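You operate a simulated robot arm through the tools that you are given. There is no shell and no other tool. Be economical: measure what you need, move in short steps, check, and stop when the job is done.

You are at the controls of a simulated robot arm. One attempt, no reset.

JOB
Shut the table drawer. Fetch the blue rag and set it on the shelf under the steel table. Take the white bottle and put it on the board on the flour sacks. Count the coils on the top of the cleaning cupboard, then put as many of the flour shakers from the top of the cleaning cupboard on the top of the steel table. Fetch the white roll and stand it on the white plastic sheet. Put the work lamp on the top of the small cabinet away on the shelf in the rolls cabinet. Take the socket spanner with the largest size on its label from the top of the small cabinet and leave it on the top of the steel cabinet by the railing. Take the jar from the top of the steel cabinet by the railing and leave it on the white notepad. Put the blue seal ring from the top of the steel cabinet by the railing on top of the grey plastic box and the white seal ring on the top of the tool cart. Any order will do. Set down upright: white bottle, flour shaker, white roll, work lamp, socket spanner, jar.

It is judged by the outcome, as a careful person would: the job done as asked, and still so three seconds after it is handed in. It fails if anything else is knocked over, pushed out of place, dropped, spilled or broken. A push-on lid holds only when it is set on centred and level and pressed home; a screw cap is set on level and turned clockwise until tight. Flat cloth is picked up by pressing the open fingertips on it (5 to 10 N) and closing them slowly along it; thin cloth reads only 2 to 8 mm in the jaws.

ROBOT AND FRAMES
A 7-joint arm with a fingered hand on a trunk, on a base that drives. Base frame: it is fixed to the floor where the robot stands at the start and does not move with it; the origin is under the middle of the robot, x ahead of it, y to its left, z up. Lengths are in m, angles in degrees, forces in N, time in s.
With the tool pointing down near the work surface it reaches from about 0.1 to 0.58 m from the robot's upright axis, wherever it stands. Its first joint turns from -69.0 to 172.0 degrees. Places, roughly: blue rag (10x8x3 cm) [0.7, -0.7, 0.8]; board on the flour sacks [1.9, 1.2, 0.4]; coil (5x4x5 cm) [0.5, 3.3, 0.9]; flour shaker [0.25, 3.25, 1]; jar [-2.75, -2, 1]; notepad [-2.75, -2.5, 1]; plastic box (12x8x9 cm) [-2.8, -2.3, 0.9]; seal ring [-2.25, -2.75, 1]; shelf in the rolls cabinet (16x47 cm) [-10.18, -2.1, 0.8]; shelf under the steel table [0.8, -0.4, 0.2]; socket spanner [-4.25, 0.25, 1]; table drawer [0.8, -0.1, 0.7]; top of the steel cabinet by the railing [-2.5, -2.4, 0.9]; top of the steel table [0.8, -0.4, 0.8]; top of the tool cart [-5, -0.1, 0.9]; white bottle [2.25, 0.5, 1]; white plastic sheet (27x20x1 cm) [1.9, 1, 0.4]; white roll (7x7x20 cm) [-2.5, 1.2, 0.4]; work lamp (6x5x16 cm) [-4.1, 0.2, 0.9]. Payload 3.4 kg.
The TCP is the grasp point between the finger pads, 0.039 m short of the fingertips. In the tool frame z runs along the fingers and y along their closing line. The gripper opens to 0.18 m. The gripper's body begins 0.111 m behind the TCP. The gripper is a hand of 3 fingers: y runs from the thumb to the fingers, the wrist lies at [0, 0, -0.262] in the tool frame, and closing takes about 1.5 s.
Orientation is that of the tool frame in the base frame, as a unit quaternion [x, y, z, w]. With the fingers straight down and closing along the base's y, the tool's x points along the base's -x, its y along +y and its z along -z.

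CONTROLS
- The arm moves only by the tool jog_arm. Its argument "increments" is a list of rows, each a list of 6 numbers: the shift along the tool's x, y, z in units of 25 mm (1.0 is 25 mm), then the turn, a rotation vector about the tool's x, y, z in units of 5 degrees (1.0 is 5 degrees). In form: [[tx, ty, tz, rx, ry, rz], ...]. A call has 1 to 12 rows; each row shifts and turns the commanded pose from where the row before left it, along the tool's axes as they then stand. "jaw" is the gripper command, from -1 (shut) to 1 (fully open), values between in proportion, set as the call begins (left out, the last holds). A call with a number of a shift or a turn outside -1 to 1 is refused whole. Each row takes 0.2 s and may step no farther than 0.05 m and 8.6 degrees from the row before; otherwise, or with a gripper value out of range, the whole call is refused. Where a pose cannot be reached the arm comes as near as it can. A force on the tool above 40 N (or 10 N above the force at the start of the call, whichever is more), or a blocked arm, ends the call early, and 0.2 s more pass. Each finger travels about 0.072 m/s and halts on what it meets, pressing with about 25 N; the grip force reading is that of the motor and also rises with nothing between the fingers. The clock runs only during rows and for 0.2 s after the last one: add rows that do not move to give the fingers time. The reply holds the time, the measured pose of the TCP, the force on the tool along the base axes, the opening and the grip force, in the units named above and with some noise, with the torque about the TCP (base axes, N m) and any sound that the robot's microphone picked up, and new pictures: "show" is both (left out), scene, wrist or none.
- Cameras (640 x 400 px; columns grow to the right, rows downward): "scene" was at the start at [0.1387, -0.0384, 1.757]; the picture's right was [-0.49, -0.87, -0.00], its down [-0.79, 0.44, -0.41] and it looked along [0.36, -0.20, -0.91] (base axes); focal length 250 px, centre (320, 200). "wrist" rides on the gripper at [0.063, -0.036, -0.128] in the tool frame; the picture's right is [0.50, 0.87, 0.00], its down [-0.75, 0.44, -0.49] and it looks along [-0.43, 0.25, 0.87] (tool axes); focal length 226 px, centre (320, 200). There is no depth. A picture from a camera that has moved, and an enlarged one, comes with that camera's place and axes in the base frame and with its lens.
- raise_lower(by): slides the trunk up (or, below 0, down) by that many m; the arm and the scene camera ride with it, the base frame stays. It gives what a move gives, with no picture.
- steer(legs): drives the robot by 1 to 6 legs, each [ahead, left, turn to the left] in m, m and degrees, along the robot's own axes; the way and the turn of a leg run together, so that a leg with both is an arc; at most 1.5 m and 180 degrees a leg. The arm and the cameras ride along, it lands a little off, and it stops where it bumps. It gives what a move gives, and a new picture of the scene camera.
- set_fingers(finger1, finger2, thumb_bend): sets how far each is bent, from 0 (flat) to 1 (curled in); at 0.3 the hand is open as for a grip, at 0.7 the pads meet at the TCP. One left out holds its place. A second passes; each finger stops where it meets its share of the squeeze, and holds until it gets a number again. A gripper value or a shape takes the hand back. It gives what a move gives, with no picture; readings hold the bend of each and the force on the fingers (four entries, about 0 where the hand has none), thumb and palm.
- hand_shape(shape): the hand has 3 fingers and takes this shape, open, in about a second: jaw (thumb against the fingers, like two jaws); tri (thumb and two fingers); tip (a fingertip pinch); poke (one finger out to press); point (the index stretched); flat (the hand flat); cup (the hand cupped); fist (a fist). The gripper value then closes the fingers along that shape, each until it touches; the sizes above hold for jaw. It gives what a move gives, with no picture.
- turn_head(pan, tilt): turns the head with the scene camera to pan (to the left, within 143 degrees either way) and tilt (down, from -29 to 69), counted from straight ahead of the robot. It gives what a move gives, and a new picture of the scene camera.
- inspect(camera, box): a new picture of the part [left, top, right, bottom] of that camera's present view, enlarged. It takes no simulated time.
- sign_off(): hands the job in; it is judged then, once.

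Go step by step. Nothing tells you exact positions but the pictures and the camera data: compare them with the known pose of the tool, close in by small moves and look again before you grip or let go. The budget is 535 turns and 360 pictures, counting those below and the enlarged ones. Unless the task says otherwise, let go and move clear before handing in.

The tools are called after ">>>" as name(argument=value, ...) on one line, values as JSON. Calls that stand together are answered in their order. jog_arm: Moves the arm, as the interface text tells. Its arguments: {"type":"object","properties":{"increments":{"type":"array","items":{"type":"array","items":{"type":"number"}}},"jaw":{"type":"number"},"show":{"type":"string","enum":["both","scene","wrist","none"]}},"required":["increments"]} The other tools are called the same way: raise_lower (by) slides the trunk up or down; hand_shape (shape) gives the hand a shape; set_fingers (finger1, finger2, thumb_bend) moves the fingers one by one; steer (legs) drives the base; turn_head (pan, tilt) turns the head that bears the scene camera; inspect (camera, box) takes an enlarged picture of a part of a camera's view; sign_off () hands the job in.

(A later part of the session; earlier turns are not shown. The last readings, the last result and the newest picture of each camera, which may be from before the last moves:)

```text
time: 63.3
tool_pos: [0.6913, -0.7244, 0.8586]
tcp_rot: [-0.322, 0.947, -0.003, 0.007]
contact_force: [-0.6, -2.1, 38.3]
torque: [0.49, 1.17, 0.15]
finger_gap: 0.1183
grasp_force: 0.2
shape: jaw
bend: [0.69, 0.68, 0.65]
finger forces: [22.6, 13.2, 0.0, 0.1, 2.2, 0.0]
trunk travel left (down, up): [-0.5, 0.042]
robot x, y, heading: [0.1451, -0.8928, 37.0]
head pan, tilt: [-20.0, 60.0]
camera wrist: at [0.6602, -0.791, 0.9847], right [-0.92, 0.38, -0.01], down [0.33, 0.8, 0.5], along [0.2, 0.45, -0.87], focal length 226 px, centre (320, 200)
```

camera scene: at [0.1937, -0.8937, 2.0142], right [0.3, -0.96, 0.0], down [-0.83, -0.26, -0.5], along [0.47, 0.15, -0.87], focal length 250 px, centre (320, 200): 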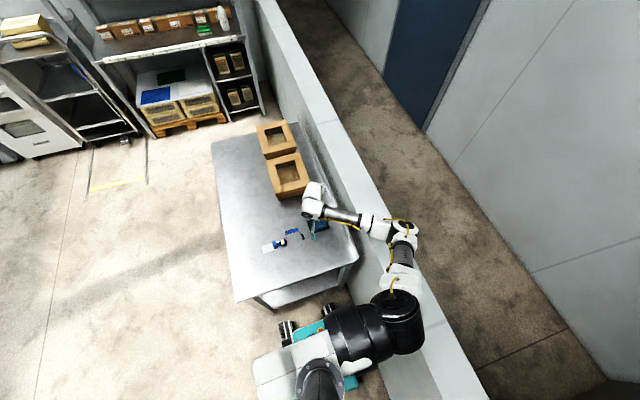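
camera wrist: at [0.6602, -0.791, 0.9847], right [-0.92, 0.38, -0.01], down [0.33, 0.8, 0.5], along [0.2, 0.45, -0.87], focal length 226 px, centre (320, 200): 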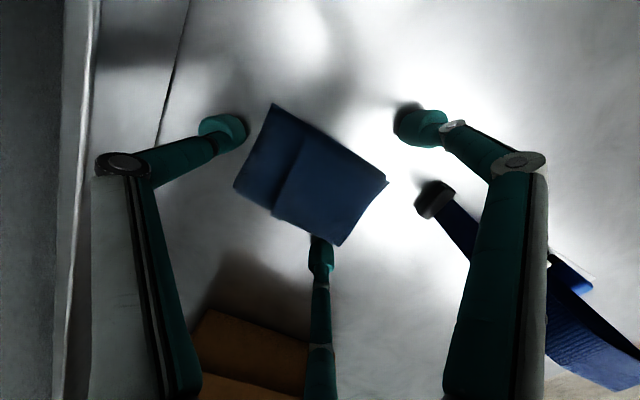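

The tips are on the table (about 38 N). I'll rise 5 mm and close on the rag.

>>> jog_arm(increments=[[0, 0, -0.22, 0, 0, 0], [0, 0, 0, 0, 0, 0], [0, 0, 0, 0, 0, 0]], show="none")

>>> jog_arm(increments=[[0, 0, 0, 0, 0, 0], [0, 0, 0, 0, 0, 0], [0, 0, 0, 0, 0, 0], [0, 0, 0, 0, 0, 0], [0, 0, 0, 0, 0, 0], [0, 0, 0, 0, 0, 0], [0, 0, 0, 0, 0, 0], [0, 0, 0, 0, 0, 0]], jaw=-1, show="wrist")

```text
time: 64.1
tool_pos: [0.6892, -0.7255, 0.8578]
tcp_rot: [-0.321, 0.947, -0.007, 0.002]
contact_force: [0.6, 0.9, 22.6]
torque: [0.7, 0.45, -0.01]
finger_gap: 0.119
grasp_force: 0.0
shape: jaw
bend: [0.68, 0.67, 0.65]
finger forces: [11.5, 11.9, 0.1, 0.0, 0.0, 0.1]
trunk travel left (down, up): [-0.5, 0.042]
robot x, y, heading: [0.1454, -0.8948, 37.4]
head pan, tilt: [-20.0, 60.0]
```

```text
time: 65.9
tool_pos: [0.6925, -0.7278, 0.8586]
tcp_rot: [-0.321, 0.947, -0.007, 0.005]
contact_force: [17.2, -11.8, 29.4]
torque: [-0.78, -0.81, -0.02]
finger_gap: 0.0428
grasp_force: 24.9
shape: jaw
bend: [0.73, 0.71, 0.71]
finger forces: [15.4, 22.3, 0.0, 0.1, 59.8, 0.0]
trunk travel left (down, up): [-0.5, 0.042]
robot x, y, heading: [0.1434, -0.8951, 37.1]
head pan, tilt: [-20.0, 60.0]
camera wrist: at [0.6624, -0.7938, 0.9864], right [-0.92, 0.38, -0.02], down [0.33, 0.81, 0.49], along [0.2, 0.45, -0.87], focal length 226 px, centre (320, 200)
```

wrist: 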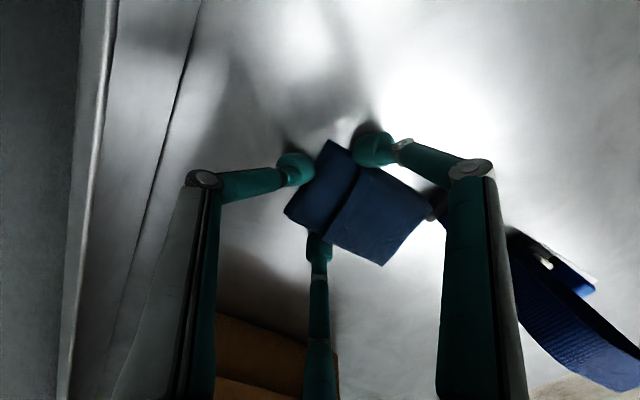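

The rag shifted but is clasped by all three fingers. I'll lift gently and look.

>>> jog_arm(increments=[[0, 0, -0.5, 0, 0, 0], [0, 0, -0.5, 0, 0, 0], [0, 0, -0.5, 0, 0, 0], [0, 0, -0.5, 0, 0, 0]], show="both")

```text
time: 66.9
tool_pos: [0.6904, -0.7218, 0.9078]
tcp_rot: [-0.322, 0.947, -0.005, 0.001]
contact_force: [-0.2, -0.2, -0.9]
torque: [0.01, 0.0, 0.03]
finger_gap: 0.0316
grasp_force: 25.3
shape: jaw
bend: [0.73, 0.71, 0.74]
finger forces: [15.8, 20.5, 0.1, 0.0, 12.6, 0.0]
trunk travel left (down, up): [-0.5, 0.042]
robot x, y, heading: [0.1422, -0.8973, 37.4]
head pan, tilt: [-20.0, 60.0]
camera scene: at [0.193, -0.8932, 2.0142], right [0.3, -0.96, 0.0], down [-0.83, -0.26, -0.5], along [0.48, 0.15, -0.87], focal length 250 px, centre (320, 200)
camera wrist: at [0.6599, -0.7887, 1.035], right [-0.92, 0.38, -0.01], down [0.33, 0.81, 0.49], along [0.19, 0.45, -0.87], focal length 226 px, centre (320, 200)
```

scene: 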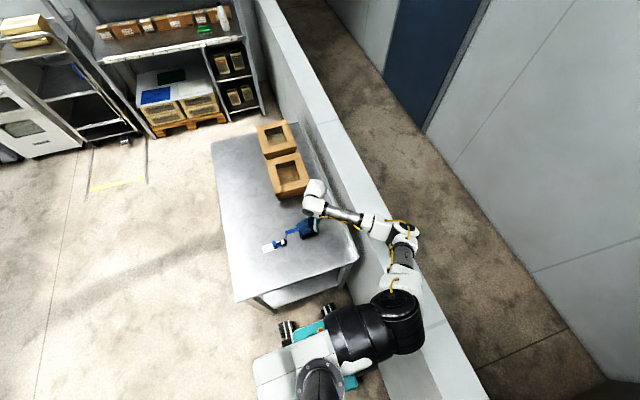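
wrist: 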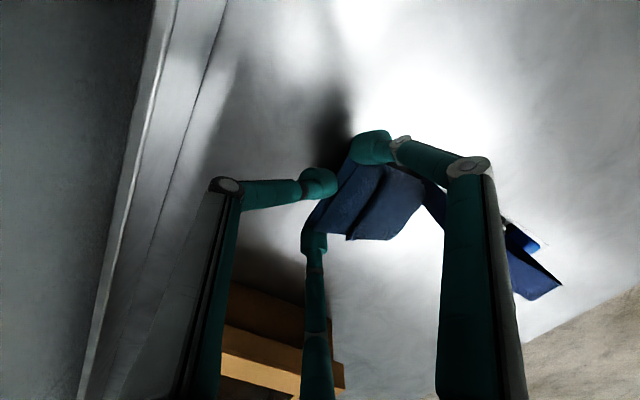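

The rag is lifted and held. I'll raise further and check that the strap has not moved.

>>> jog_arm(increments=[[0, 0, -1, 0, 0, 0], [0, 0, -1, 0, 0, 0], [0, 0, -1, 0, 0, 0], [0, 0, -1, 0, 0, 0], [0, 0, -1, 0, 0, 0], [0, 0, -1, 0, 0, 0], [0, 0, -1, 0, 0, 0], [0, 0, -1, 0, 0, 0], [0, 0, -1, 0, 0, 0]], show="both")

```text
time: 68.9
tool_pos: [0.6889, -0.7231, 1.1347]
tcp_rot: [-0.322, 0.947, -0.005, 0.001]
contact_force: [0.2, 0.2, 0.2]
torque: [-0.05, -0.02, 0.03]
finger_gap: 0.0314
grasp_force: 24.9
shape: jaw
bend: [0.73, 0.71, 0.75]
finger forces: [16.1, 20.5, 0.0, 0.0, 12.0, 0.0]
trunk travel left (down, up): [-0.5, 0.042]
robot x, y, heading: [0.1431, -0.8929, 37.1]
head pan, tilt: [-20.0, 60.0]
camera scene: at [0.196, -0.8971, 2.0142], right [0.3, -0.96, 0.0], down [-0.83, -0.26, -0.5], along [0.47, 0.15, -0.87], focal length 250 px, centre (320, 200)
camera wrist: at [0.6587, -0.7888, 1.2616], right [-0.92, 0.38, -0.01], down [0.33, 0.81, 0.49], along [0.19, 0.45, -0.87], focal length 226 px, centre (320, 200)
```

scene: 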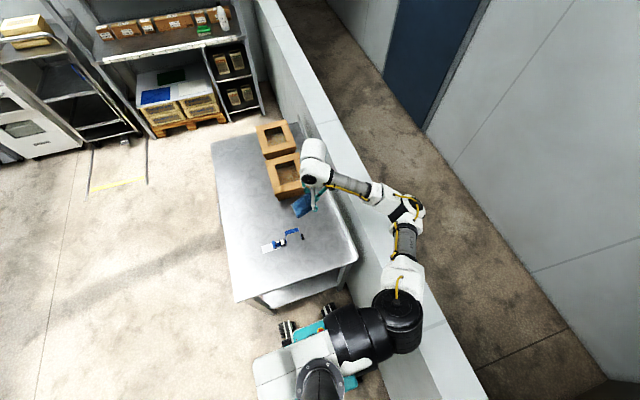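
wrist: 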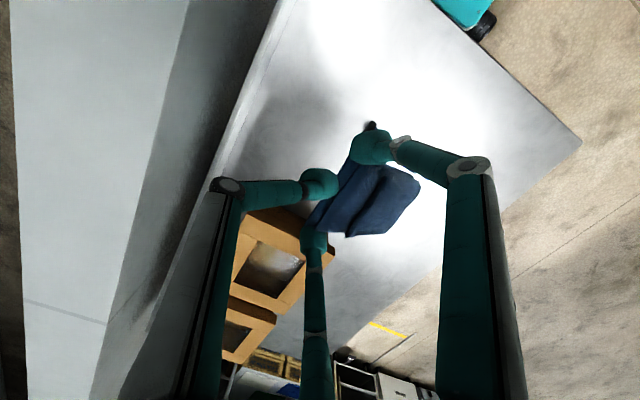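

The rag is held and the strap is where it was. I'll back out and drive to the front of the table to reach the lower shelf.

>>> steer(legs=[[-0.2, 0, 0], [0, 0.75, 0], [0.89, 0, 0], [0, 0, -89]])

>>> raise_lower(by=-0.45)

>>> turn_head(pan=0, tilt=55)

```text
time: 82.4
tool_pos: [0.4287, -0.422, 1.1345]
tcp_rot: [0.451, 0.893, -0.006, -0.002]
contact_force: [0.1, -0.9, -0.5]
torque: [0.0, 0.05, -0.01]
finger_gap: 0.0314
grasp_force: 24.3
shape: jaw
bend: [0.73, 0.71, 0.75]
finger forces: [16.6, 20.3, 0.0, 0.0, 12.3, 0.1]
trunk travel left (down, up): [-0.5, 0.042]
robot x, y, heading: [0.2652, 0.1235, -54.1]
head pan, tilt: [-20.0, 60.0]
camera scene: at [0.2677, 0.077, 2.0142], right [-0.96, -0.28, 0.0], down [-0.24, 0.83, -0.5], along [0.14, -0.48, -0.87], focal length 250 px, centre (320, 200)
```

scene: 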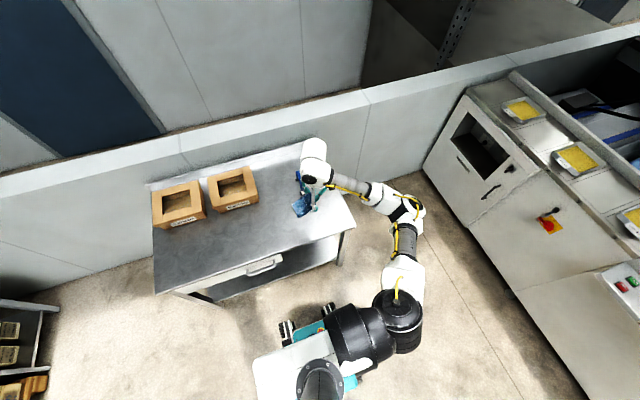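

```text
refused: -0.45 is not a number from -0.4 to 0.4
```

```text
time: 83.2
tool_pos: [0.4276, -0.4174, 1.135]
tcp_rot: [0.451, 0.892, -0.006, -0.002]
contact_force: [0.2, 0.3, -0.7]
torque: [-0.05, 0.04, 0.01]
finger_gap: 0.0312
grasp_force: 25.1
shape: jaw
bend: [0.73, 0.71, 0.75]
finger forces: [16.7, 20.4, 0.1, 0.0, 12.4, 0.0]
trunk travel left (down, up): [-0.5, 0.042]
robot x, y, heading: [0.2667, 0.1249, -54.0]
head pan, tilt: [0.0, 55.0]
camera scene: at [0.2889, 0.0807, 2.0203], right [-0.81, -0.59, 0.0], down [-0.48, 0.67, -0.57], along [0.34, -0.46, -0.82], focal length 250 px, centre (320, 200)
```

scene: 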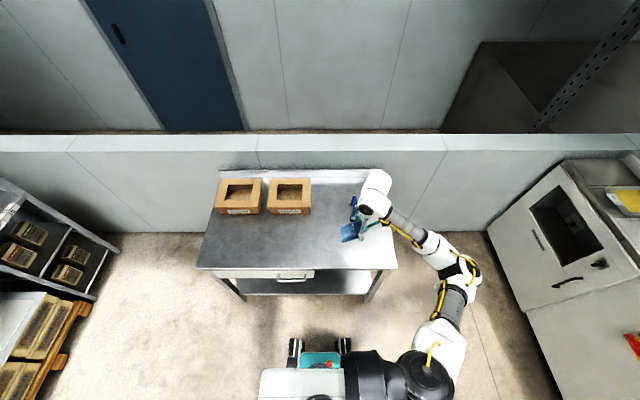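

I'm square to the table's front. I'll pull the hand back clear of the table, then lower the trunk.

>>> jog_arm(increments=[[1, 0, 0, 0, 0, 0], [1, 0, 0, 0, 0, 0], [1, 0, 0, 0, 0, 0], [1, 0, 0, 0, 0, 0], [1, 0, 0, 0, 0, 0], [1, 0, 0, 0, 0, 0], [1, 0, 0, 0, 0, 0], [1, 0, 0, 0, 0, 0], [1, 0, 0, 0, 0, 0], [1, 0, 0, 0, 0, 0], [1, 0, 0, 0, 0, 0]], show="none")

>>> raise_lower(by=-0.3)

>>> turn_head(pan=0, tilt=60)

```text
time: 85.7
tool_pos: [0.3384, -0.2895, 1.1343]
tcp_rot: [0.451, 0.893, -0.007, -0.002]
contact_force: [-0.6, 0.4, -0.6]
torque: [0.0, 0.02, 0.01]
finger_gap: 0.0315
grasp_force: 24.8
shape: jaw
bend: [0.73, 0.71, 0.75]
finger forces: [16.7, 20.4, 0.0, 0.0, 12.2, 0.0]
out of reach, approached as far as the arm can: row 7, 8, 9, 10, 11
trunk travel left (down, up): [-0.5, 0.042]
robot x, y, heading: [0.2665, 0.1246, -53.8]
head pan, tilt: [0.0, 55.0]
```

```text
time: 88.7
tool_pos: [0.3395, -0.2917, 0.7701]
tcp_rot: [0.448, 0.889, 0.037, -0.086]
contact_force: [-0.2, -0.4, -0.6]
torque: [-0.04, 0.02, -0.02]
finger_gap: 0.0311
grasp_force: 25.0
shape: jaw
bend: [0.73, 0.71, 0.75]
finger forces: [16.8, 20.4, 0.1, 0.0, 12.3, 0.1]
trunk travel left (down, up): [-0.2, 0.342]
robot x, y, heading: [0.2622, 0.1257, -53.9]
head pan, tilt: [0.0, 55.0]
```

```text
time: 89.3
tool_pos: [0.3387, -0.2907, 0.7708]
tcp_rot: [0.448, 0.889, 0.037, -0.086]
contact_force: [0.2, -0.6, 0.1]
torque: [0.02, 0.02, -0.02]
finger_gap: 0.0311
grasp_force: 25.2
shape: jaw
bend: [0.73, 0.71, 0.75]
finger forces: [16.8, 20.4, 0.0, 0.1, 12.2, 0.0]
trunk travel left (down, up): [-0.2, 0.342]
robot x, y, heading: [0.2672, 0.1264, -53.9]
head pan, tilt: [0.0, 60.0]
camera scene: at [0.384, -0.0518, 1.7087], right [-0.81, -0.59, 0.0], down [-0.51, 0.7, -0.5], along [0.3, -0.4, -0.87], focal length 250 px, centre (320, 200)
```

scene: 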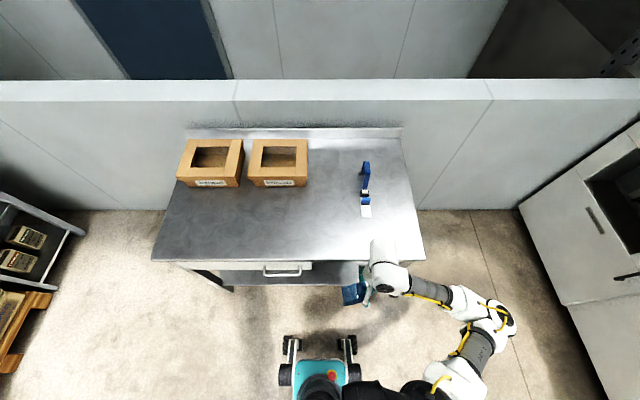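

The hand is in front of the table edge holding the rag. I'll lower it while tilting it forward about 45° toward the shelf.

>>> jog_arm(increments=[[-0.478, 0, 0.806, 0, -1, 0], [-0.406, 0, 0.844, 0, -1, 0], [-0.331, 0, 0.876, 0, -1, 0], [-0.253, 0, 0.901, 0, -1, 0], [-0.173, 0, 0.92, 0, -1, 0], [-0.093, 0, 0.932, 0, -1, 0], [-0.011, 0, 0.937, 0, -1, 0], [0.071, 0, 0.934, 0, -1, 0], [0.151, 0, 0.924, 0, -1, 0], [0.232, 0, 0.907, 0, -1, 0], [0.309, 0, 0.884, 0, -1, 0], [0.385, 0, 0.853, 0, -1, 0]], show="both")

```text
time: 91.9
tool_pos: [0.3684, -0.3587, 0.4824]
tcp_rot: [0.415, 0.828, -0.175, 0.334]
contact_force: [-0.9, 0.2, 0.5]
torque: [-0.01, 0.03, 0.02]
finger_gap: 0.009
grasp_force: 24.9
shape: jaw
bend: [0.77, 0.77, 0.78]
finger forces: [0.1, 0.0, 0.0, 0.0, 0.0, 0.0]
out of reach, approached as far as the arm can: row 1, 2
trunk travel left (down, up): [-0.2, 0.342]
robot x, y, heading: [0.266, 0.1255, -53.8]
head pan, tilt: [0.0, 60.0]
camera scene: at [0.3828, -0.0498, 1.7089], right [-0.81, -0.59, 0.0], down [-0.51, 0.7, -0.5], along [0.3, -0.4, -0.87], focal length 250 px, centre (320, 200)
camera wrist: at [0.2583, -0.2724, 0.5305], right [0.48, 0.8, -0.36], down [0.47, 0.11, 0.87], along [0.74, -0.59, -0.33], focal length 226 px, centre (320, 200)
```

scene: 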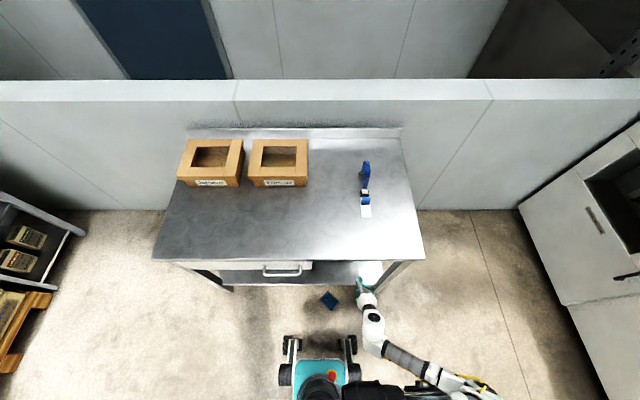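
wrist: 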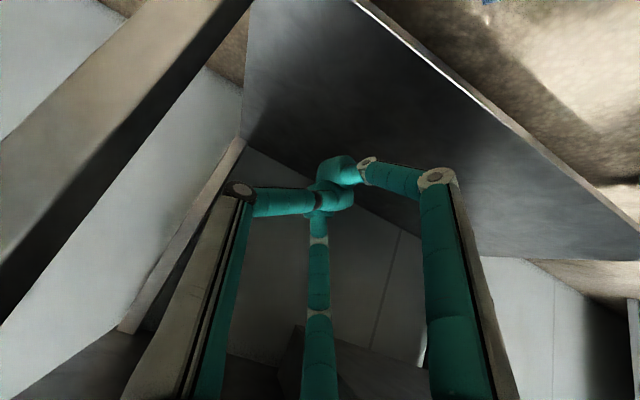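

The rag slipped out and lies on the floor in front of the table at about (0.49, -0.28). I'll back up, lower the trunk fully, and look at it from above.

>>> steer(legs=[[-0.15, 0, 0]])

>>> raise_lower(by=-0.19)

>>> jog_arm(increments=[[-0.4, 0.7, 0, 0, 0.5, 0], [-0.4, 0.7, 0, 0, 0.5, 0], [-0.4, 0.7, 0, 0, 0.5, 0], [-0.4, 0.7, 0, 0, 0.5, 0], [-0.4, 0.7, 0, 0, 0.5, 0], [-0.4, 0.7, 0, 0, 0.5, 0]], jaw=1, show="both")

```text
time: 93.3
tool_pos: [0.2796, -0.2377, 0.4827]
tcp_rot: [0.416, 0.827, -0.176, 0.334]
contact_force: [0.3, -0.1, 0.5]
torque: [0.0, 0.04, 0.0]
finger_gap: 0.0088
grasp_force: 24.8
shape: jaw
bend: [0.77, 0.77, 0.78]
finger forces: [0.0, 0.0, 0.0, 0.0, 0.1, 0.0]
trunk travel left (down, up): [-0.2, 0.342]
robot x, y, heading: [0.1746, 0.2475, -54.3]
head pan, tilt: [0.0, 60.0]
camera scene: at [0.2934, 0.0727, 1.7091], right [-0.81, -0.59, 0.0], down [-0.51, 0.7, -0.5], along [0.3, -0.4, -0.87], focal length 250 px, centre (320, 200)
```

scene: 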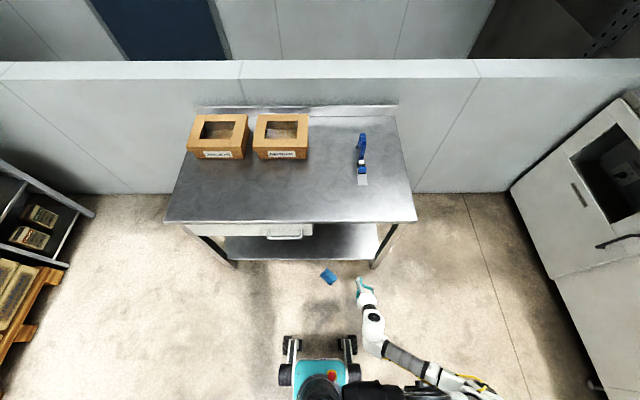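

```text
time: 95.4
tool_pos: [0.2791, -0.236, 0.2957]
tcp_rot: [0.415, 0.828, -0.176, 0.334]
contact_force: [-0.4, -1.5, 0.1]
torque: [-0.01, -0.03, -0.02]
finger_gap: 0.0085
grasp_force: 25.1
shape: jaw
bend: [0.77, 0.77, 0.78]
finger forces: [0.0, 0.1, 0.0, 0.0, 0.1, 0.0]
trunk travel left (down, up): [-0.01, 0.532]
robot x, y, heading: [0.1772, 0.2475, -54.4]
head pan, tilt: [0.0, 60.0]
```

```text
time: 96.8
tool_pos: [0.3937, -0.2101, 0.3299]
tcp_rot: [0.435, 0.864, -0.121, 0.222]
contact_force: [1.1, 0.3, 0.1]
torque: [-0.03, 0.03, 0.04]
finger_gap: 0.1801
grasp_force: 0.0
shape: jaw
bend: [0.3, 0.3, 0.3]
finger forces: [0.0, 0.1, 0.0, 0.1, 0.0, 0.0]
trunk travel left (down, up): [-0.01, 0.532]
robot x, y, heading: [0.1781, 0.2493, -54.2]
head pan, tilt: [0.0, 60.0]
camera scene: at [0.4805, -0.1794, 1.4467], right [-0.81, -0.59, 0.0], down [-0.51, 0.7, -0.5], along [0.29, -0.4, -0.87], focal length 250 px, centre (320, 200)
camera wrist: at [0.2936, -0.1375, 0.4106], right [0.43, 0.86, -0.26], down [0.61, -0.07, 0.79], along [0.66, -0.5, -0.55], focal length 226 px, centre (320, 200)
```

scene: 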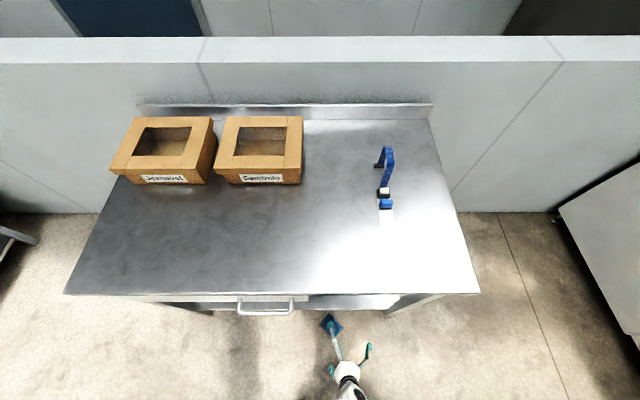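
wrist: 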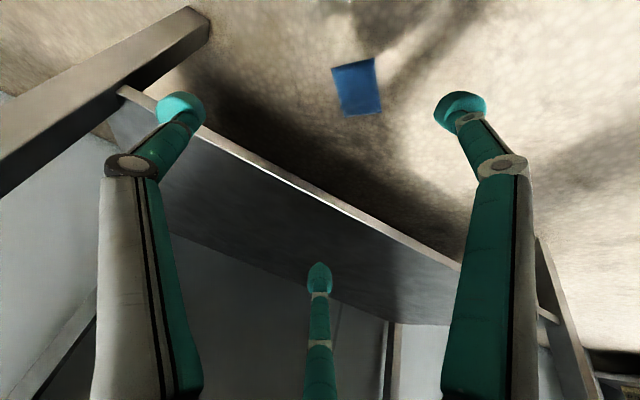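

The rag is about 6 cm in front of the shelf's edge, too close for a vertical hand. I'll hook the closed fingertips behind it and draw it toward me first; moving closer and looking.

>>> jog_arm(increments=[[0.071, 0.13, 0.953, 0, -1, 0], [0.154, 0.13, 0.943, 0, -1, 0], [0.235, 0.13, 0.926, 0, -1, 0], [0.316, 0.13, 0.902, 0, 0, 0], [0.316, 0.13, 0.902, 0, 0, 0], [0.316, 0.13, 0.5, 0, 0, 0]], jaw=-1, show="both")

>>> inspect(camera="scene", box=[240, 270, 440, 400])

```text
time: 98.2
tool_pos: [0.4407, -0.2432, 0.2064]
tcp_rot: [0.415, 0.828, -0.176, 0.333]
contact_force: [-0.2, -0.8, 0.0]
torque: [0.0, 0.01, -0.01]
finger_gap: 0.0
grasp_force: 2.7
shape: jaw
bend: [0.65, 0.65, 0.65]
finger forces: [0.0, 0.0, 0.0, 0.0, 0.0, 0.0]
trunk travel left (down, up): [-0.01, 0.532]
robot x, y, heading: [0.1759, 0.2486, -53.9]
head pan, tilt: [0.0, 60.0]
camera scene: at [0.4804, -0.1795, 1.4467], right [-0.81, -0.59, 0.0], down [-0.51, 0.7, -0.5], along [0.29, -0.4, -0.87], focal length 250 px, centre (320, 200)
camera wrist: at [0.3293, -0.1561, 0.2522], right [0.48, 0.8, -0.36], down [0.48, 0.11, 0.87], along [0.74, -0.59, -0.33], focal length 226 px, centre (320, 200)
```

scene: 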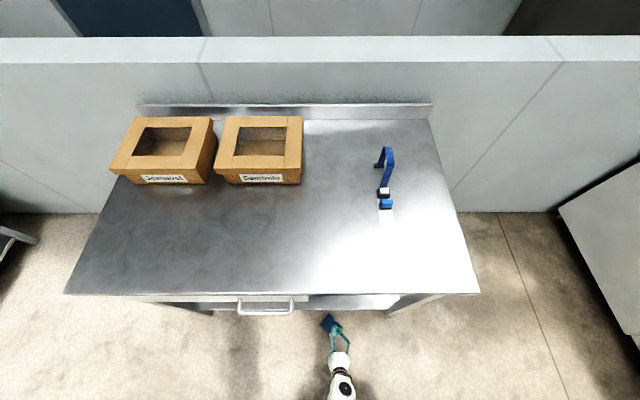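
wrist: 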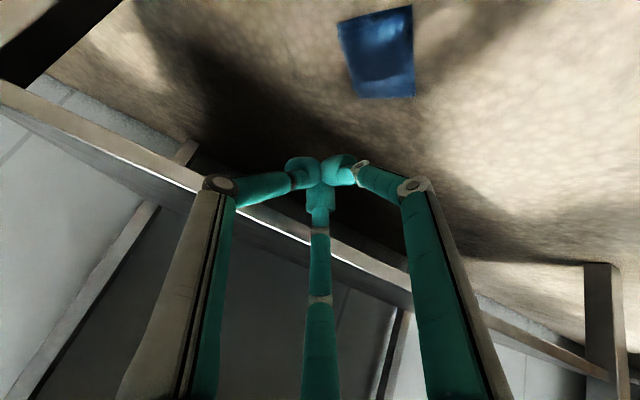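

```text
3.08 times, centred on (340, 335) of scene
camera zoom: at [0.4804, -0.1795, 1.4467], right [-0.81, -0.59, 0.0], down [-0.51, 0.7, -0.5], along [0.29, -0.4, -0.87], focal length 771 px, centre (258, -215)
```

zoom: 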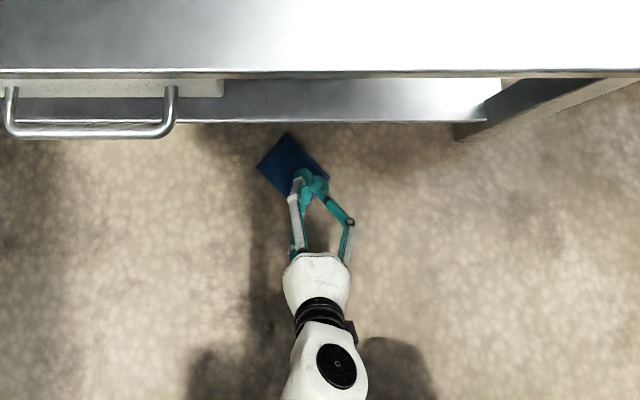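

The rag is about 7.5 cm in front of the shelf edge, so a nearly upright hand tilted ~12° fits after all. I'll straighten and turn the hand to line up with the rag.

>>> jog_arm(increments=[[-0.12, 0.06, 0.12, 0, 1, 0], [-0.13, 0.06, 0.11, 0, 1, 0], [-0.13, 0.06, 0.1, 0, 1, 0], [-0.14, 0.06, 0.09, 0, 1, 0], [-0.15, 0.06, 0.07, 0, 1, 0], [-0.16, 0.06, 0.05, 0, 1, 0], [-0.16, 0.06, 0.04, 0, 0.5, 0], [0, 0, 0, 0, 0, 1], [0, 0, 0, 0, 0, 1], [0, 0, 0, 0, 0, 1], [0, 0, 0, 0, 0, 1], [0, 0, 0, 0, 0, 1]], jaw=0.6, show="none")

>>> jog_arm(increments=[[0, 0, 0, 0, 0, 1], [0, 0, 0, 0, 0, 1], [0, 0, 0, 0, 0, 1], [0, 0, 0, 0, 0, 0.4]], show="both")

```text
time: 100.8
tool_pos: [0.4633, -0.2602, 0.2054]
tcp_rot: [0.63, 0.77, -0.032, 0.096]
contact_force: [-4.6, 15.8, -1.2]
torque: [-0.17, -0.05, 0.62]
finger_gap: 0.1382
grasp_force: 0.2
shape: jaw
bend: [0.55, 0.61, 0.55]
finger forces: [0.0, 15.4, 0.0, 0.0, 0.0, 0.0]
trunk travel left (down, up): [-0.01, 0.532]
robot x, y, heading: [0.1775, 0.2437, -54.2]
head pan, tilt: [0.0, 60.0]
```

```text
time: 101.8
tool_pos: [0.4632, -0.2615, 0.2063]
tcp_rot: [0.737, 0.668, -0.017, 0.102]
contact_force: [-3.6, 13.8, 1.5]
torque: [-0.27, -0.08, 0.23]
finger_gap: 0.1372
grasp_force: 0.0
shape: jaw
bend: [0.55, 0.62, 0.55]
finger forces: [0.0, 14.1, 0.0, 0.0, 0.0, 0.1]
trunk travel left (down, up): [-0.01, 0.532]
robot x, y, heading: [0.1752, 0.2456, -53.9]
head pan, tilt: [0.0, 60.0]
camera scene: at [0.4824, -0.1795, 1.4463], right [-0.81, -0.59, 0.0], down [-0.51, 0.7, -0.5], along [0.29, -0.4, -0.87], focal length 250 px, centre (320, 200)
camera wrist: at [0.4195, -0.1746, 0.3159], right [0.91, 0.42, 0.03], down [0.3, -0.69, 0.66], along [0.29, -0.59, -0.75], focal length 226 px, centre (320, 200)
```

scene: 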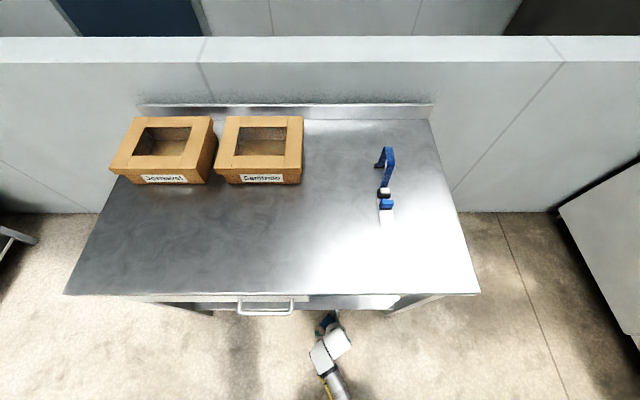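
wrist: 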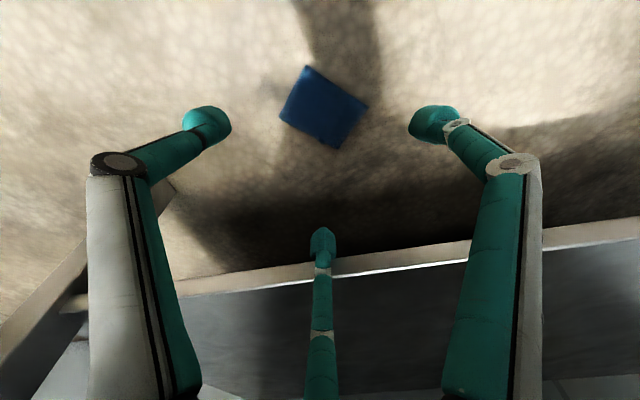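

Finger 2 is touching the shelf edge. I'll back off 4 cm, descend below the shelf's level, then come forward over the rag.

>>> jog_arm(increments=[[0.584, -0.52, -0.164, 0, 0, 0], [0.584, -0.52, -0.164, 0, 0, 0], [0.137, -0.108, 0.83, 0, 0, 0], [0.137, -0.108, 0.83, 0, 0, 0], [0.137, -0.108, 0.83, 0, 0, 0], [0.137, -0.108, 0.83, 0, 0, 0], [0.137, -0.108, 0.83, 0, 0, 0]], jaw=0.5, show="wrist")

```text
time: 103.4
tool_pos: [0.4405, -0.2296, 0.1013]
tcp_rot: [0.736, 0.669, -0.019, 0.101]
contact_force: [-0.5, -0.2, -0.1]
torque: [0.0, 0.05, -0.02]
finger_gap: 0.1354
grasp_force: 0.0
shape: jaw
bend: [0.59, 0.59, 0.59]
finger forces: [0.0, 0.0, 0.0, 0.0, 0.0, 0.1]
trunk travel left (down, up): [-0.01, 0.532]
robot x, y, heading: [0.1748, 0.2506, -54.2]
head pan, tilt: [0.0, 60.0]
camera wrist: at [0.3963, -0.1424, 0.2104], right [0.91, 0.42, 0.03], down [0.3, -0.69, 0.66], along [0.29, -0.59, -0.75], focal length 226 px, centre (320, 200)
```

wrist: 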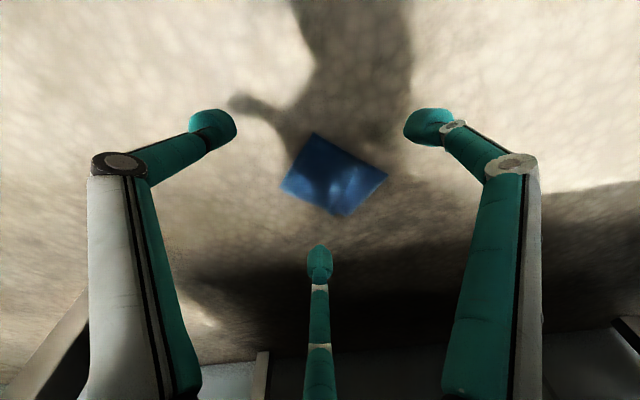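

The rag is stable at (0.47, -0.255). Moving forward and down around it to just above the floor.

>>> jog_arm(increments=[[-0.143, 0.3, 0.7, 0, 0, 0], [-0.143, 0.3, 0.7, 0, 0, 0], [-0.143, 0.3, 0.6, 0, 0, 0], [0, 0, 0.15, 0, 0, 0]], show="wrist")

```text
time: 104.4
tool_pos: [0.4698, -0.2519, 0.0514]
tcp_rot: [0.736, 0.669, -0.018, 0.102]
contact_force: [0.2, -0.1, -0.4]
torque: [0.01, 0.01, -0.04]
finger_gap: 0.1351
grasp_force: 0.0
shape: jaw
bend: [0.59, 0.59, 0.59]
finger forces: [0.0, 0.0, 0.0, 0.0, 0.0, 0.0]
trunk travel left (down, up): [-0.01, 0.532]
robot x, y, heading: [0.1757, 0.244, -54.0]
head pan, tilt: [0.0, 60.0]
camera wrist: at [0.4241, -0.1646, 0.1617], right [0.91, 0.42, 0.03], down [0.3, -0.69, 0.66], along [0.29, -0.59, -0.75], focal length 226 px, centre (320, 200)
```

wrist: 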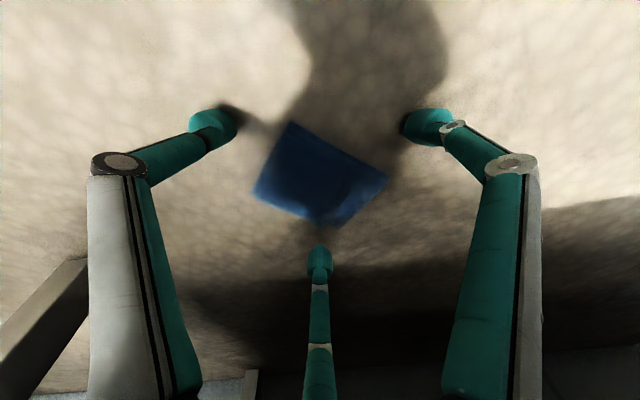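

Nicely centred. I'll drop 5 mm and close slowly.

>>> jog_arm(increments=[[0, 0, 0.25, 0, 0, 0], [0, 0, 0, 0, 0, 0], [0, 0, 0, 0, 0, 0], [0, 0, 0, 0, 0, 0], [0, 0, 0, 0, 0, 0], [0, 0, 0, 0, 0, 0], [0, 0, 0, 0, 0, 0], [0, 0, 0, 0, 0, 0], [0, 0, 0, 0, 0, 0]], jaw=-1, show="wrist")

```text
time: 106.4
tool_pos: [0.4693, -0.2525, 0.0453]
tcp_rot: [0.737, 0.668, -0.018, 0.102]
contact_force: [-1.2, 0.9, 2.2]
torque: [-0.18, 0.05, -0.1]
finger_gap: 0.07
grasp_force: 25.0
shape: jaw
bend: [0.72, 0.7, 0.74]
finger forces: [20.4, 24.4, 0.1, 0.0, 22.4, 0.1]
trunk travel left (down, up): [-0.01, 0.532]
robot x, y, heading: [0.1753, 0.2488, -54.4]
head pan, tilt: [0.0, 60.0]
camera wrist: at [0.4243, -0.1657, 0.1558], right [0.91, 0.42, 0.03], down [0.3, -0.69, 0.66], along [0.29, -0.59, -0.75], focal length 226 px, centre (320, 200)
```

wrist: 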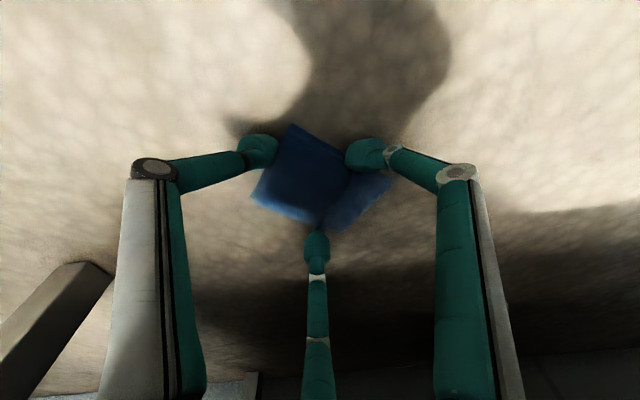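

Balanced grip, 7 cm gap. I'll lift a little, back out from under the shelf edge, then raise.

>>> jog_arm(increments=[[-0.1, 0.08, -0.6, 0, 0, 0], [0.6, -0.54, -0.3, 0, 0, 0], [0.657, -0.587, -0.185, 0, 0, 0], [0.657, -0.587, -0.185, 0, 0, 0], [0.657, -0.587, -0.185, 0, 0, 0], [-0.145, 0.115, -0.88, 0, 0, 0], [-0.145, 0.115, -0.88, 0, 0, 0], [-0.145, 0.115, -0.88, 0, 0, 0], [-0.145, 0.115, -0.88, 0, 0, 0], [-0.145, 0.115, -0.88, 0, 0, 0], [-0.145, 0.115, -0.88, 0, 0, 0], [-0.145, 0.115, -0.88, 0, 0, 0]], show="both")

```text
time: 109.0
tool_pos: [0.4158, -0.1806, 0.2208]
tcp_rot: [0.737, 0.668, -0.019, 0.102]
contact_force: [0.5, 0.2, -0.3]
torque: [-0.01, -0.03, -0.02]
finger_gap: 0.068
grasp_force: 25.3
shape: jaw
bend: [0.72, 0.7, 0.75]
finger forces: [23.0, 22.9, 0.1, 0.0, 20.9, 0.0]
trunk travel left (down, up): [-0.01, 0.532]
robot x, y, heading: [0.1762, 0.247, -53.8]
head pan, tilt: [0.0, 60.0]
camera scene: at [0.4814, -0.1791, 1.4466], right [-0.81, -0.59, 0.0], down [-0.51, 0.7, -0.5], along [0.29, -0.4, -0.87], focal length 250 px, centre (320, 200)
camera wrist: at [0.372, -0.0932, 0.3312], right [0.91, 0.42, 0.03], down [0.3, -0.69, 0.66], along [0.29, -0.59, -0.75], focal length 226 px, centre (320, 200)
```

scene: 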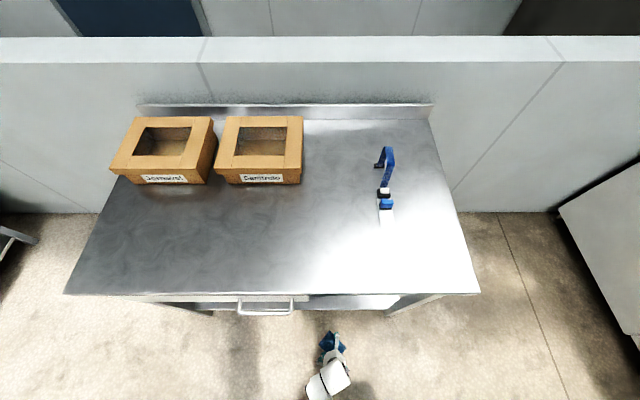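
wrist: 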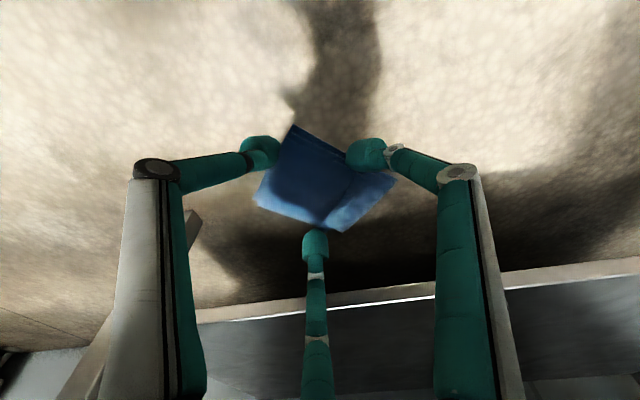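

Held firmly. I'll raise above shelf height, tilt the hand another 20° forward, then drive ahead.

>>> jog_arm(increments=[[-0.145, 0.115, -0.88, 0, 0, 0], [-0.145, 0.115, -0.88, 0, 0, 0], [-0.145, 0.115, -0.88, 0, 0, 0], [-0.145, 0.115, -0.88, 0, 0, 0], [-0.145, 0.115, -0.88, 0, 0, 0], [-0.145, 0.115, -0.88, 0, 0, 0], [0, 0, 0, -0.665, -0.746, 0], [0, 0, 0, -0.665, -0.746, 0], [0, 0, 0, -0.665, -0.746, 0], [0, 0, 0, -0.665, -0.746, 0]], show="none")

>>> steer(legs=[[0.13, 0, 0]])

>>> jog_arm(increments=[[0, 0, 0, 0, 0, 0]], show="wrist")

```text
time: 111.2
tool_pos: [0.4165, -0.1793, 0.3582]
tcp_rot: [0.711, 0.647, -0.035, 0.272]
contact_force: [0.3, 0.2, -0.3]
torque: [0.0, -0.03, -0.02]
finger_gap: 0.0675
grasp_force: 25.2
shape: jaw
bend: [0.72, 0.7, 0.75]
finger forces: [23.0, 22.4, 0.0, 0.0, 20.5, 0.0]
trunk travel left (down, up): [-0.01, 0.532]
robot x, y, heading: [0.1773, 0.2448, -54.0]
head pan, tilt: [0.0, 60.0]
```

```text
time: 112.5
tool_pos: [0.493, -0.2865, 0.3576]
tcp_rot: [0.712, 0.646, -0.037, 0.272]
contact_force: [0.5, 0.0, -0.4]
torque: [0.03, -0.02, 0.01]
finger_gap: 0.0673
grasp_force: 24.8
shape: jaw
bend: [0.72, 0.7, 0.75]
finger forces: [22.9, 22.3, 0.1, 0.1, 20.5, 0.1]
trunk travel left (down, up): [-0.01, 0.532]
robot x, y, heading: [0.2524, 0.1426, -54.5]
head pan, tilt: [0.0, 60.0]
camera scene: at [0.5562, -0.2856, 1.4468], right [-0.81, -0.58, 0.0], down [-0.51, 0.71, -0.5], along [0.29, -0.4, -0.87], focal length 250 px, centre (320, 200)
```

scene: 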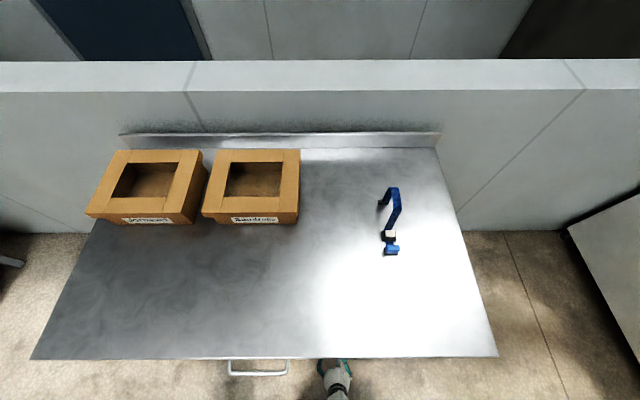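

```text
time: 112.9
tool_pos: [0.492, -0.2857, 0.3581]
tcp_rot: [0.711, 0.647, -0.037, 0.273]
contact_force: [0.0, -0.3, -0.4]
torque: [0.04, 0.03, 0.03]
finger_gap: 0.0674
grasp_force: 25.2
shape: jaw
bend: [0.72, 0.7, 0.75]
finger forces: [22.8, 22.4, 0.0, 0.0, 20.4, 0.0]
trunk travel left (down, up): [-0.01, 0.532]
robot x, y, heading: [0.2579, 0.1415, -54.6]
head pan, tilt: [0.0, 60.0]
camera wrist: at [0.4277, -0.1728, 0.4282], right [0.9, 0.44, 0.09], down [0.14, -0.47, 0.87], along [0.42, -0.77, -0.48], focal length 226 px, centre (320, 200)
```

wrist: 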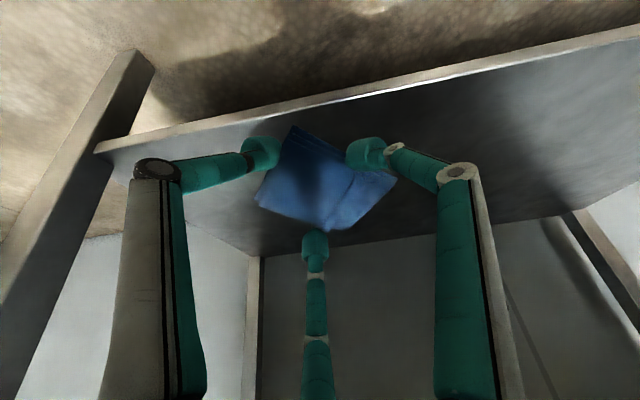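

The hand is level with the shelf's opening. Moving 15 cm forward over the shelf.

>>> jog_arm(increments=[[-0.548, 0.477, 0.454, 0, 0, 0], [-0.548, 0.477, 0.454, 0, 0, 0], [-0.548, 0.477, 0.454, 0, 0, 0], [-0.548, 0.477, 0.454, 0, 0, 0], [-0.548, 0.477, 0.454, 0, 0, 0], [-0.548, 0.477, 0.454, 0, 0, 0], [-0.548, 0.477, 0.454, 0, 0, 0], [0.14, -0.12, 0.3, 0, 0, 0], [0.28, -0.24, 0.6, 0, 0, 0]], show="wrist")

```text
time: 114.9
tool_pos: [0.5775, -0.4087, 0.3325]
tcp_rot: [0.712, 0.646, -0.036, 0.273]
contact_force: [0.2, 0.5, -1.0]
torque: [0.0, 0.04, 0.02]
finger_gap: 0.0672
grasp_force: 24.7
shape: jaw
bend: [0.72, 0.7, 0.75]
finger forces: [22.9, 22.2, 0.0, 0.0, 20.3, 0.1]
trunk travel left (down, up): [-0.01, 0.532]
robot x, y, heading: [0.2503, 0.1387, -54.4]
head pan, tilt: [0.0, 60.0]
camera wrist: at [0.5136, -0.2947, 0.4013], right [0.9, 0.44, 0.09], down [0.14, -0.47, 0.87], along [0.42, -0.77, -0.48], focal length 226 px, centre (320, 200)
```

wrist: 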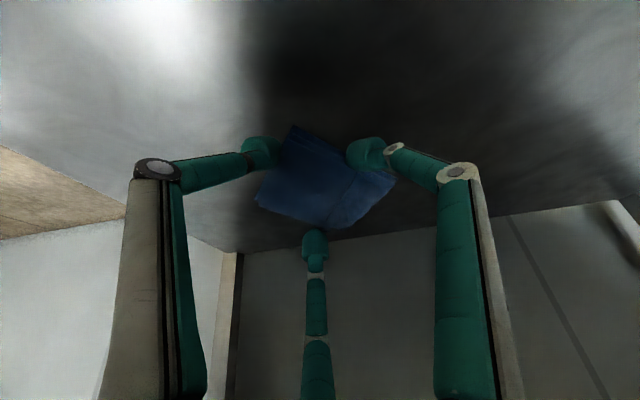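

The rag is over the shelf. Lowering gently until contact.

>>> jog_arm(increments=[[0.203, -0.17, 0.424, 0, 0, 0], [0.203, -0.17, 0.424, 0, 0, 0], [0.203, -0.17, 0.424, 0, 0, 0], [0.203, -0.17, 0.424, 0, 0, 0]], show="wrist")

```text
time: 115.9
tool_pos: [0.5782, -0.407, 0.2823]
tcp_rot: [0.712, 0.646, -0.037, 0.273]
contact_force: [-0.2, -0.1, 0.0]
torque: [-0.02, -0.01, 0.0]
finger_gap: 0.0672
grasp_force: 25.0
shape: jaw
bend: [0.72, 0.7, 0.75]
finger forces: [22.6, 22.2, 0.0, 0.0, 20.4, 0.0]
trunk travel left (down, up): [-0.01, 0.532]
robot x, y, heading: [0.2528, 0.1412, -54.3]
head pan, tilt: [0.0, 60.0]
camera wrist: at [0.514, -0.2949, 0.3524], right [0.9, 0.44, 0.09], down [0.14, -0.47, 0.87], along [0.42, -0.77, -0.48], focal length 226 px, centre (320, 200)
```

wrist: 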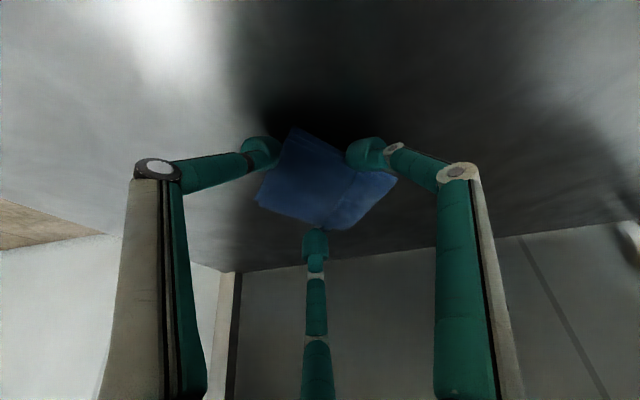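

>>> jog_arm(increments=[[0.203, -0.17, 0.424, 0, 0, 0], [0.122, -0.102, 0.254, 0, 0, 0], [0.081, -0.068, 0.17, 0, 0, 0], [0.081, -0.068, 0.17, 0, 0, 0]], show="wrist")

```text
time: 116.9
tool_pos: [0.5786, -0.4069, 0.2534]
tcp_rot: [0.712, 0.646, -0.037, 0.273]
contact_force: [0.2, 0.3, 1.5]
torque: [-0.01, 0.0, 0.01]
finger_gap: 0.0269
grasp_force: 25.3
shape: jaw
bend: [0.78, 0.76, 0.84]
finger forces: [0.0, 0.1, 0.0, 0.1, 1.4, 0.0]
trunk travel left (down, up): [-0.01, 0.532]
robot x, y, heading: [0.2524, 0.1425, -54.5]
head pan, tilt: [0.0, 60.0]
camera wrist: at [0.5145, -0.2951, 0.3229], right [0.9, 0.44, 0.09], down [0.14, -0.47, 0.87], along [0.42, -0.77, -0.48], focal length 226 px, centre (320, 200)
```

wrist: 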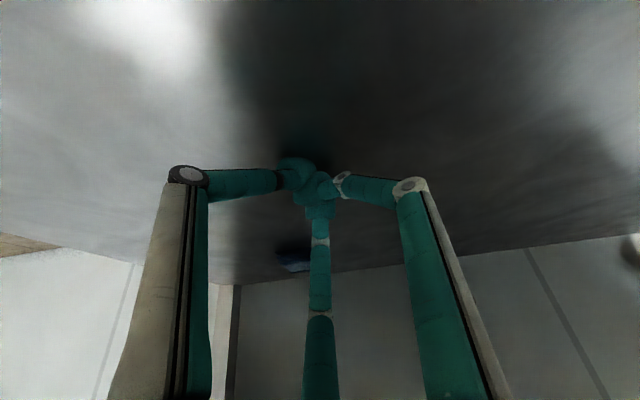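

The rag squeezed out forward and seems to lie further back on the shelf. I'll open slightly, raise a bit, and look.

>>> jog_arm(increments=[[-0.3, 0.26, -0.636, 0, 0, 0], [-0.3, 0.26, -0.636, 0, 0, 0], [-0.3, 0.26, -0.636, 0, 0, 0], [0.548, -0.477, -0.454, 0, 0, 0], [0.548, -0.477, -0.454, 0, 0, 0], [0.548, -0.477, -0.454, 0, 0, 0]], show="wrist")

>>> inspect(camera="wrist", box=[180, 100, 460, 300])

```text
time: 118.3
tool_pos: [0.5422, -0.3547, 0.309]
tcp_rot: [0.712, 0.645, -0.035, 0.274]
contact_force: [-0.4, 0.3, 0.4]
torque: [0.02, -0.02, 0.02]
finger_gap: 0.0267
grasp_force: 25.3
shape: jaw
bend: [0.78, 0.76, 0.83]
finger forces: [0.0, 0.0, 0.0, 0.0, 0.0, 0.1]
trunk travel left (down, up): [-0.01, 0.532]
robot x, y, heading: [0.2515, 0.1406, -54.2]
head pan, tilt: [0.0, 60.0]
camera wrist: at [0.4785, -0.2422, 0.3789], right [0.9, 0.44, 0.09], down [0.14, -0.47, 0.87], along [0.42, -0.77, -0.48], focal length 226 px, centre (320, 200)
```

wrist: 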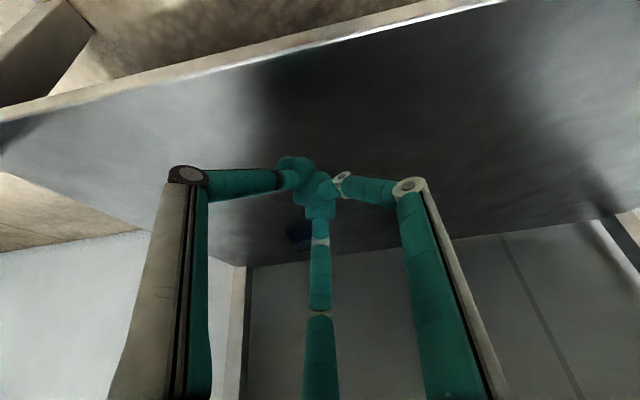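

```text
2.00 times, centred on (320, 200) of wrist
camera zoom: at [0.4785, -0.2422, 0.3789], right [0.9, 0.44, 0.09], down [0.14, -0.47, 0.87], along [0.42, -0.77, -0.48], focal length 452 px, centre (320, 200)
```

zoom: 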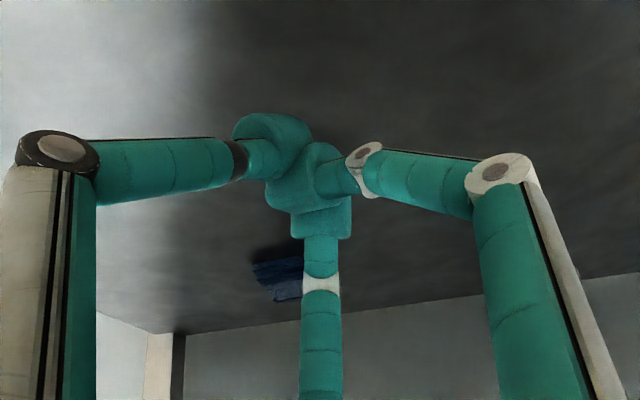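

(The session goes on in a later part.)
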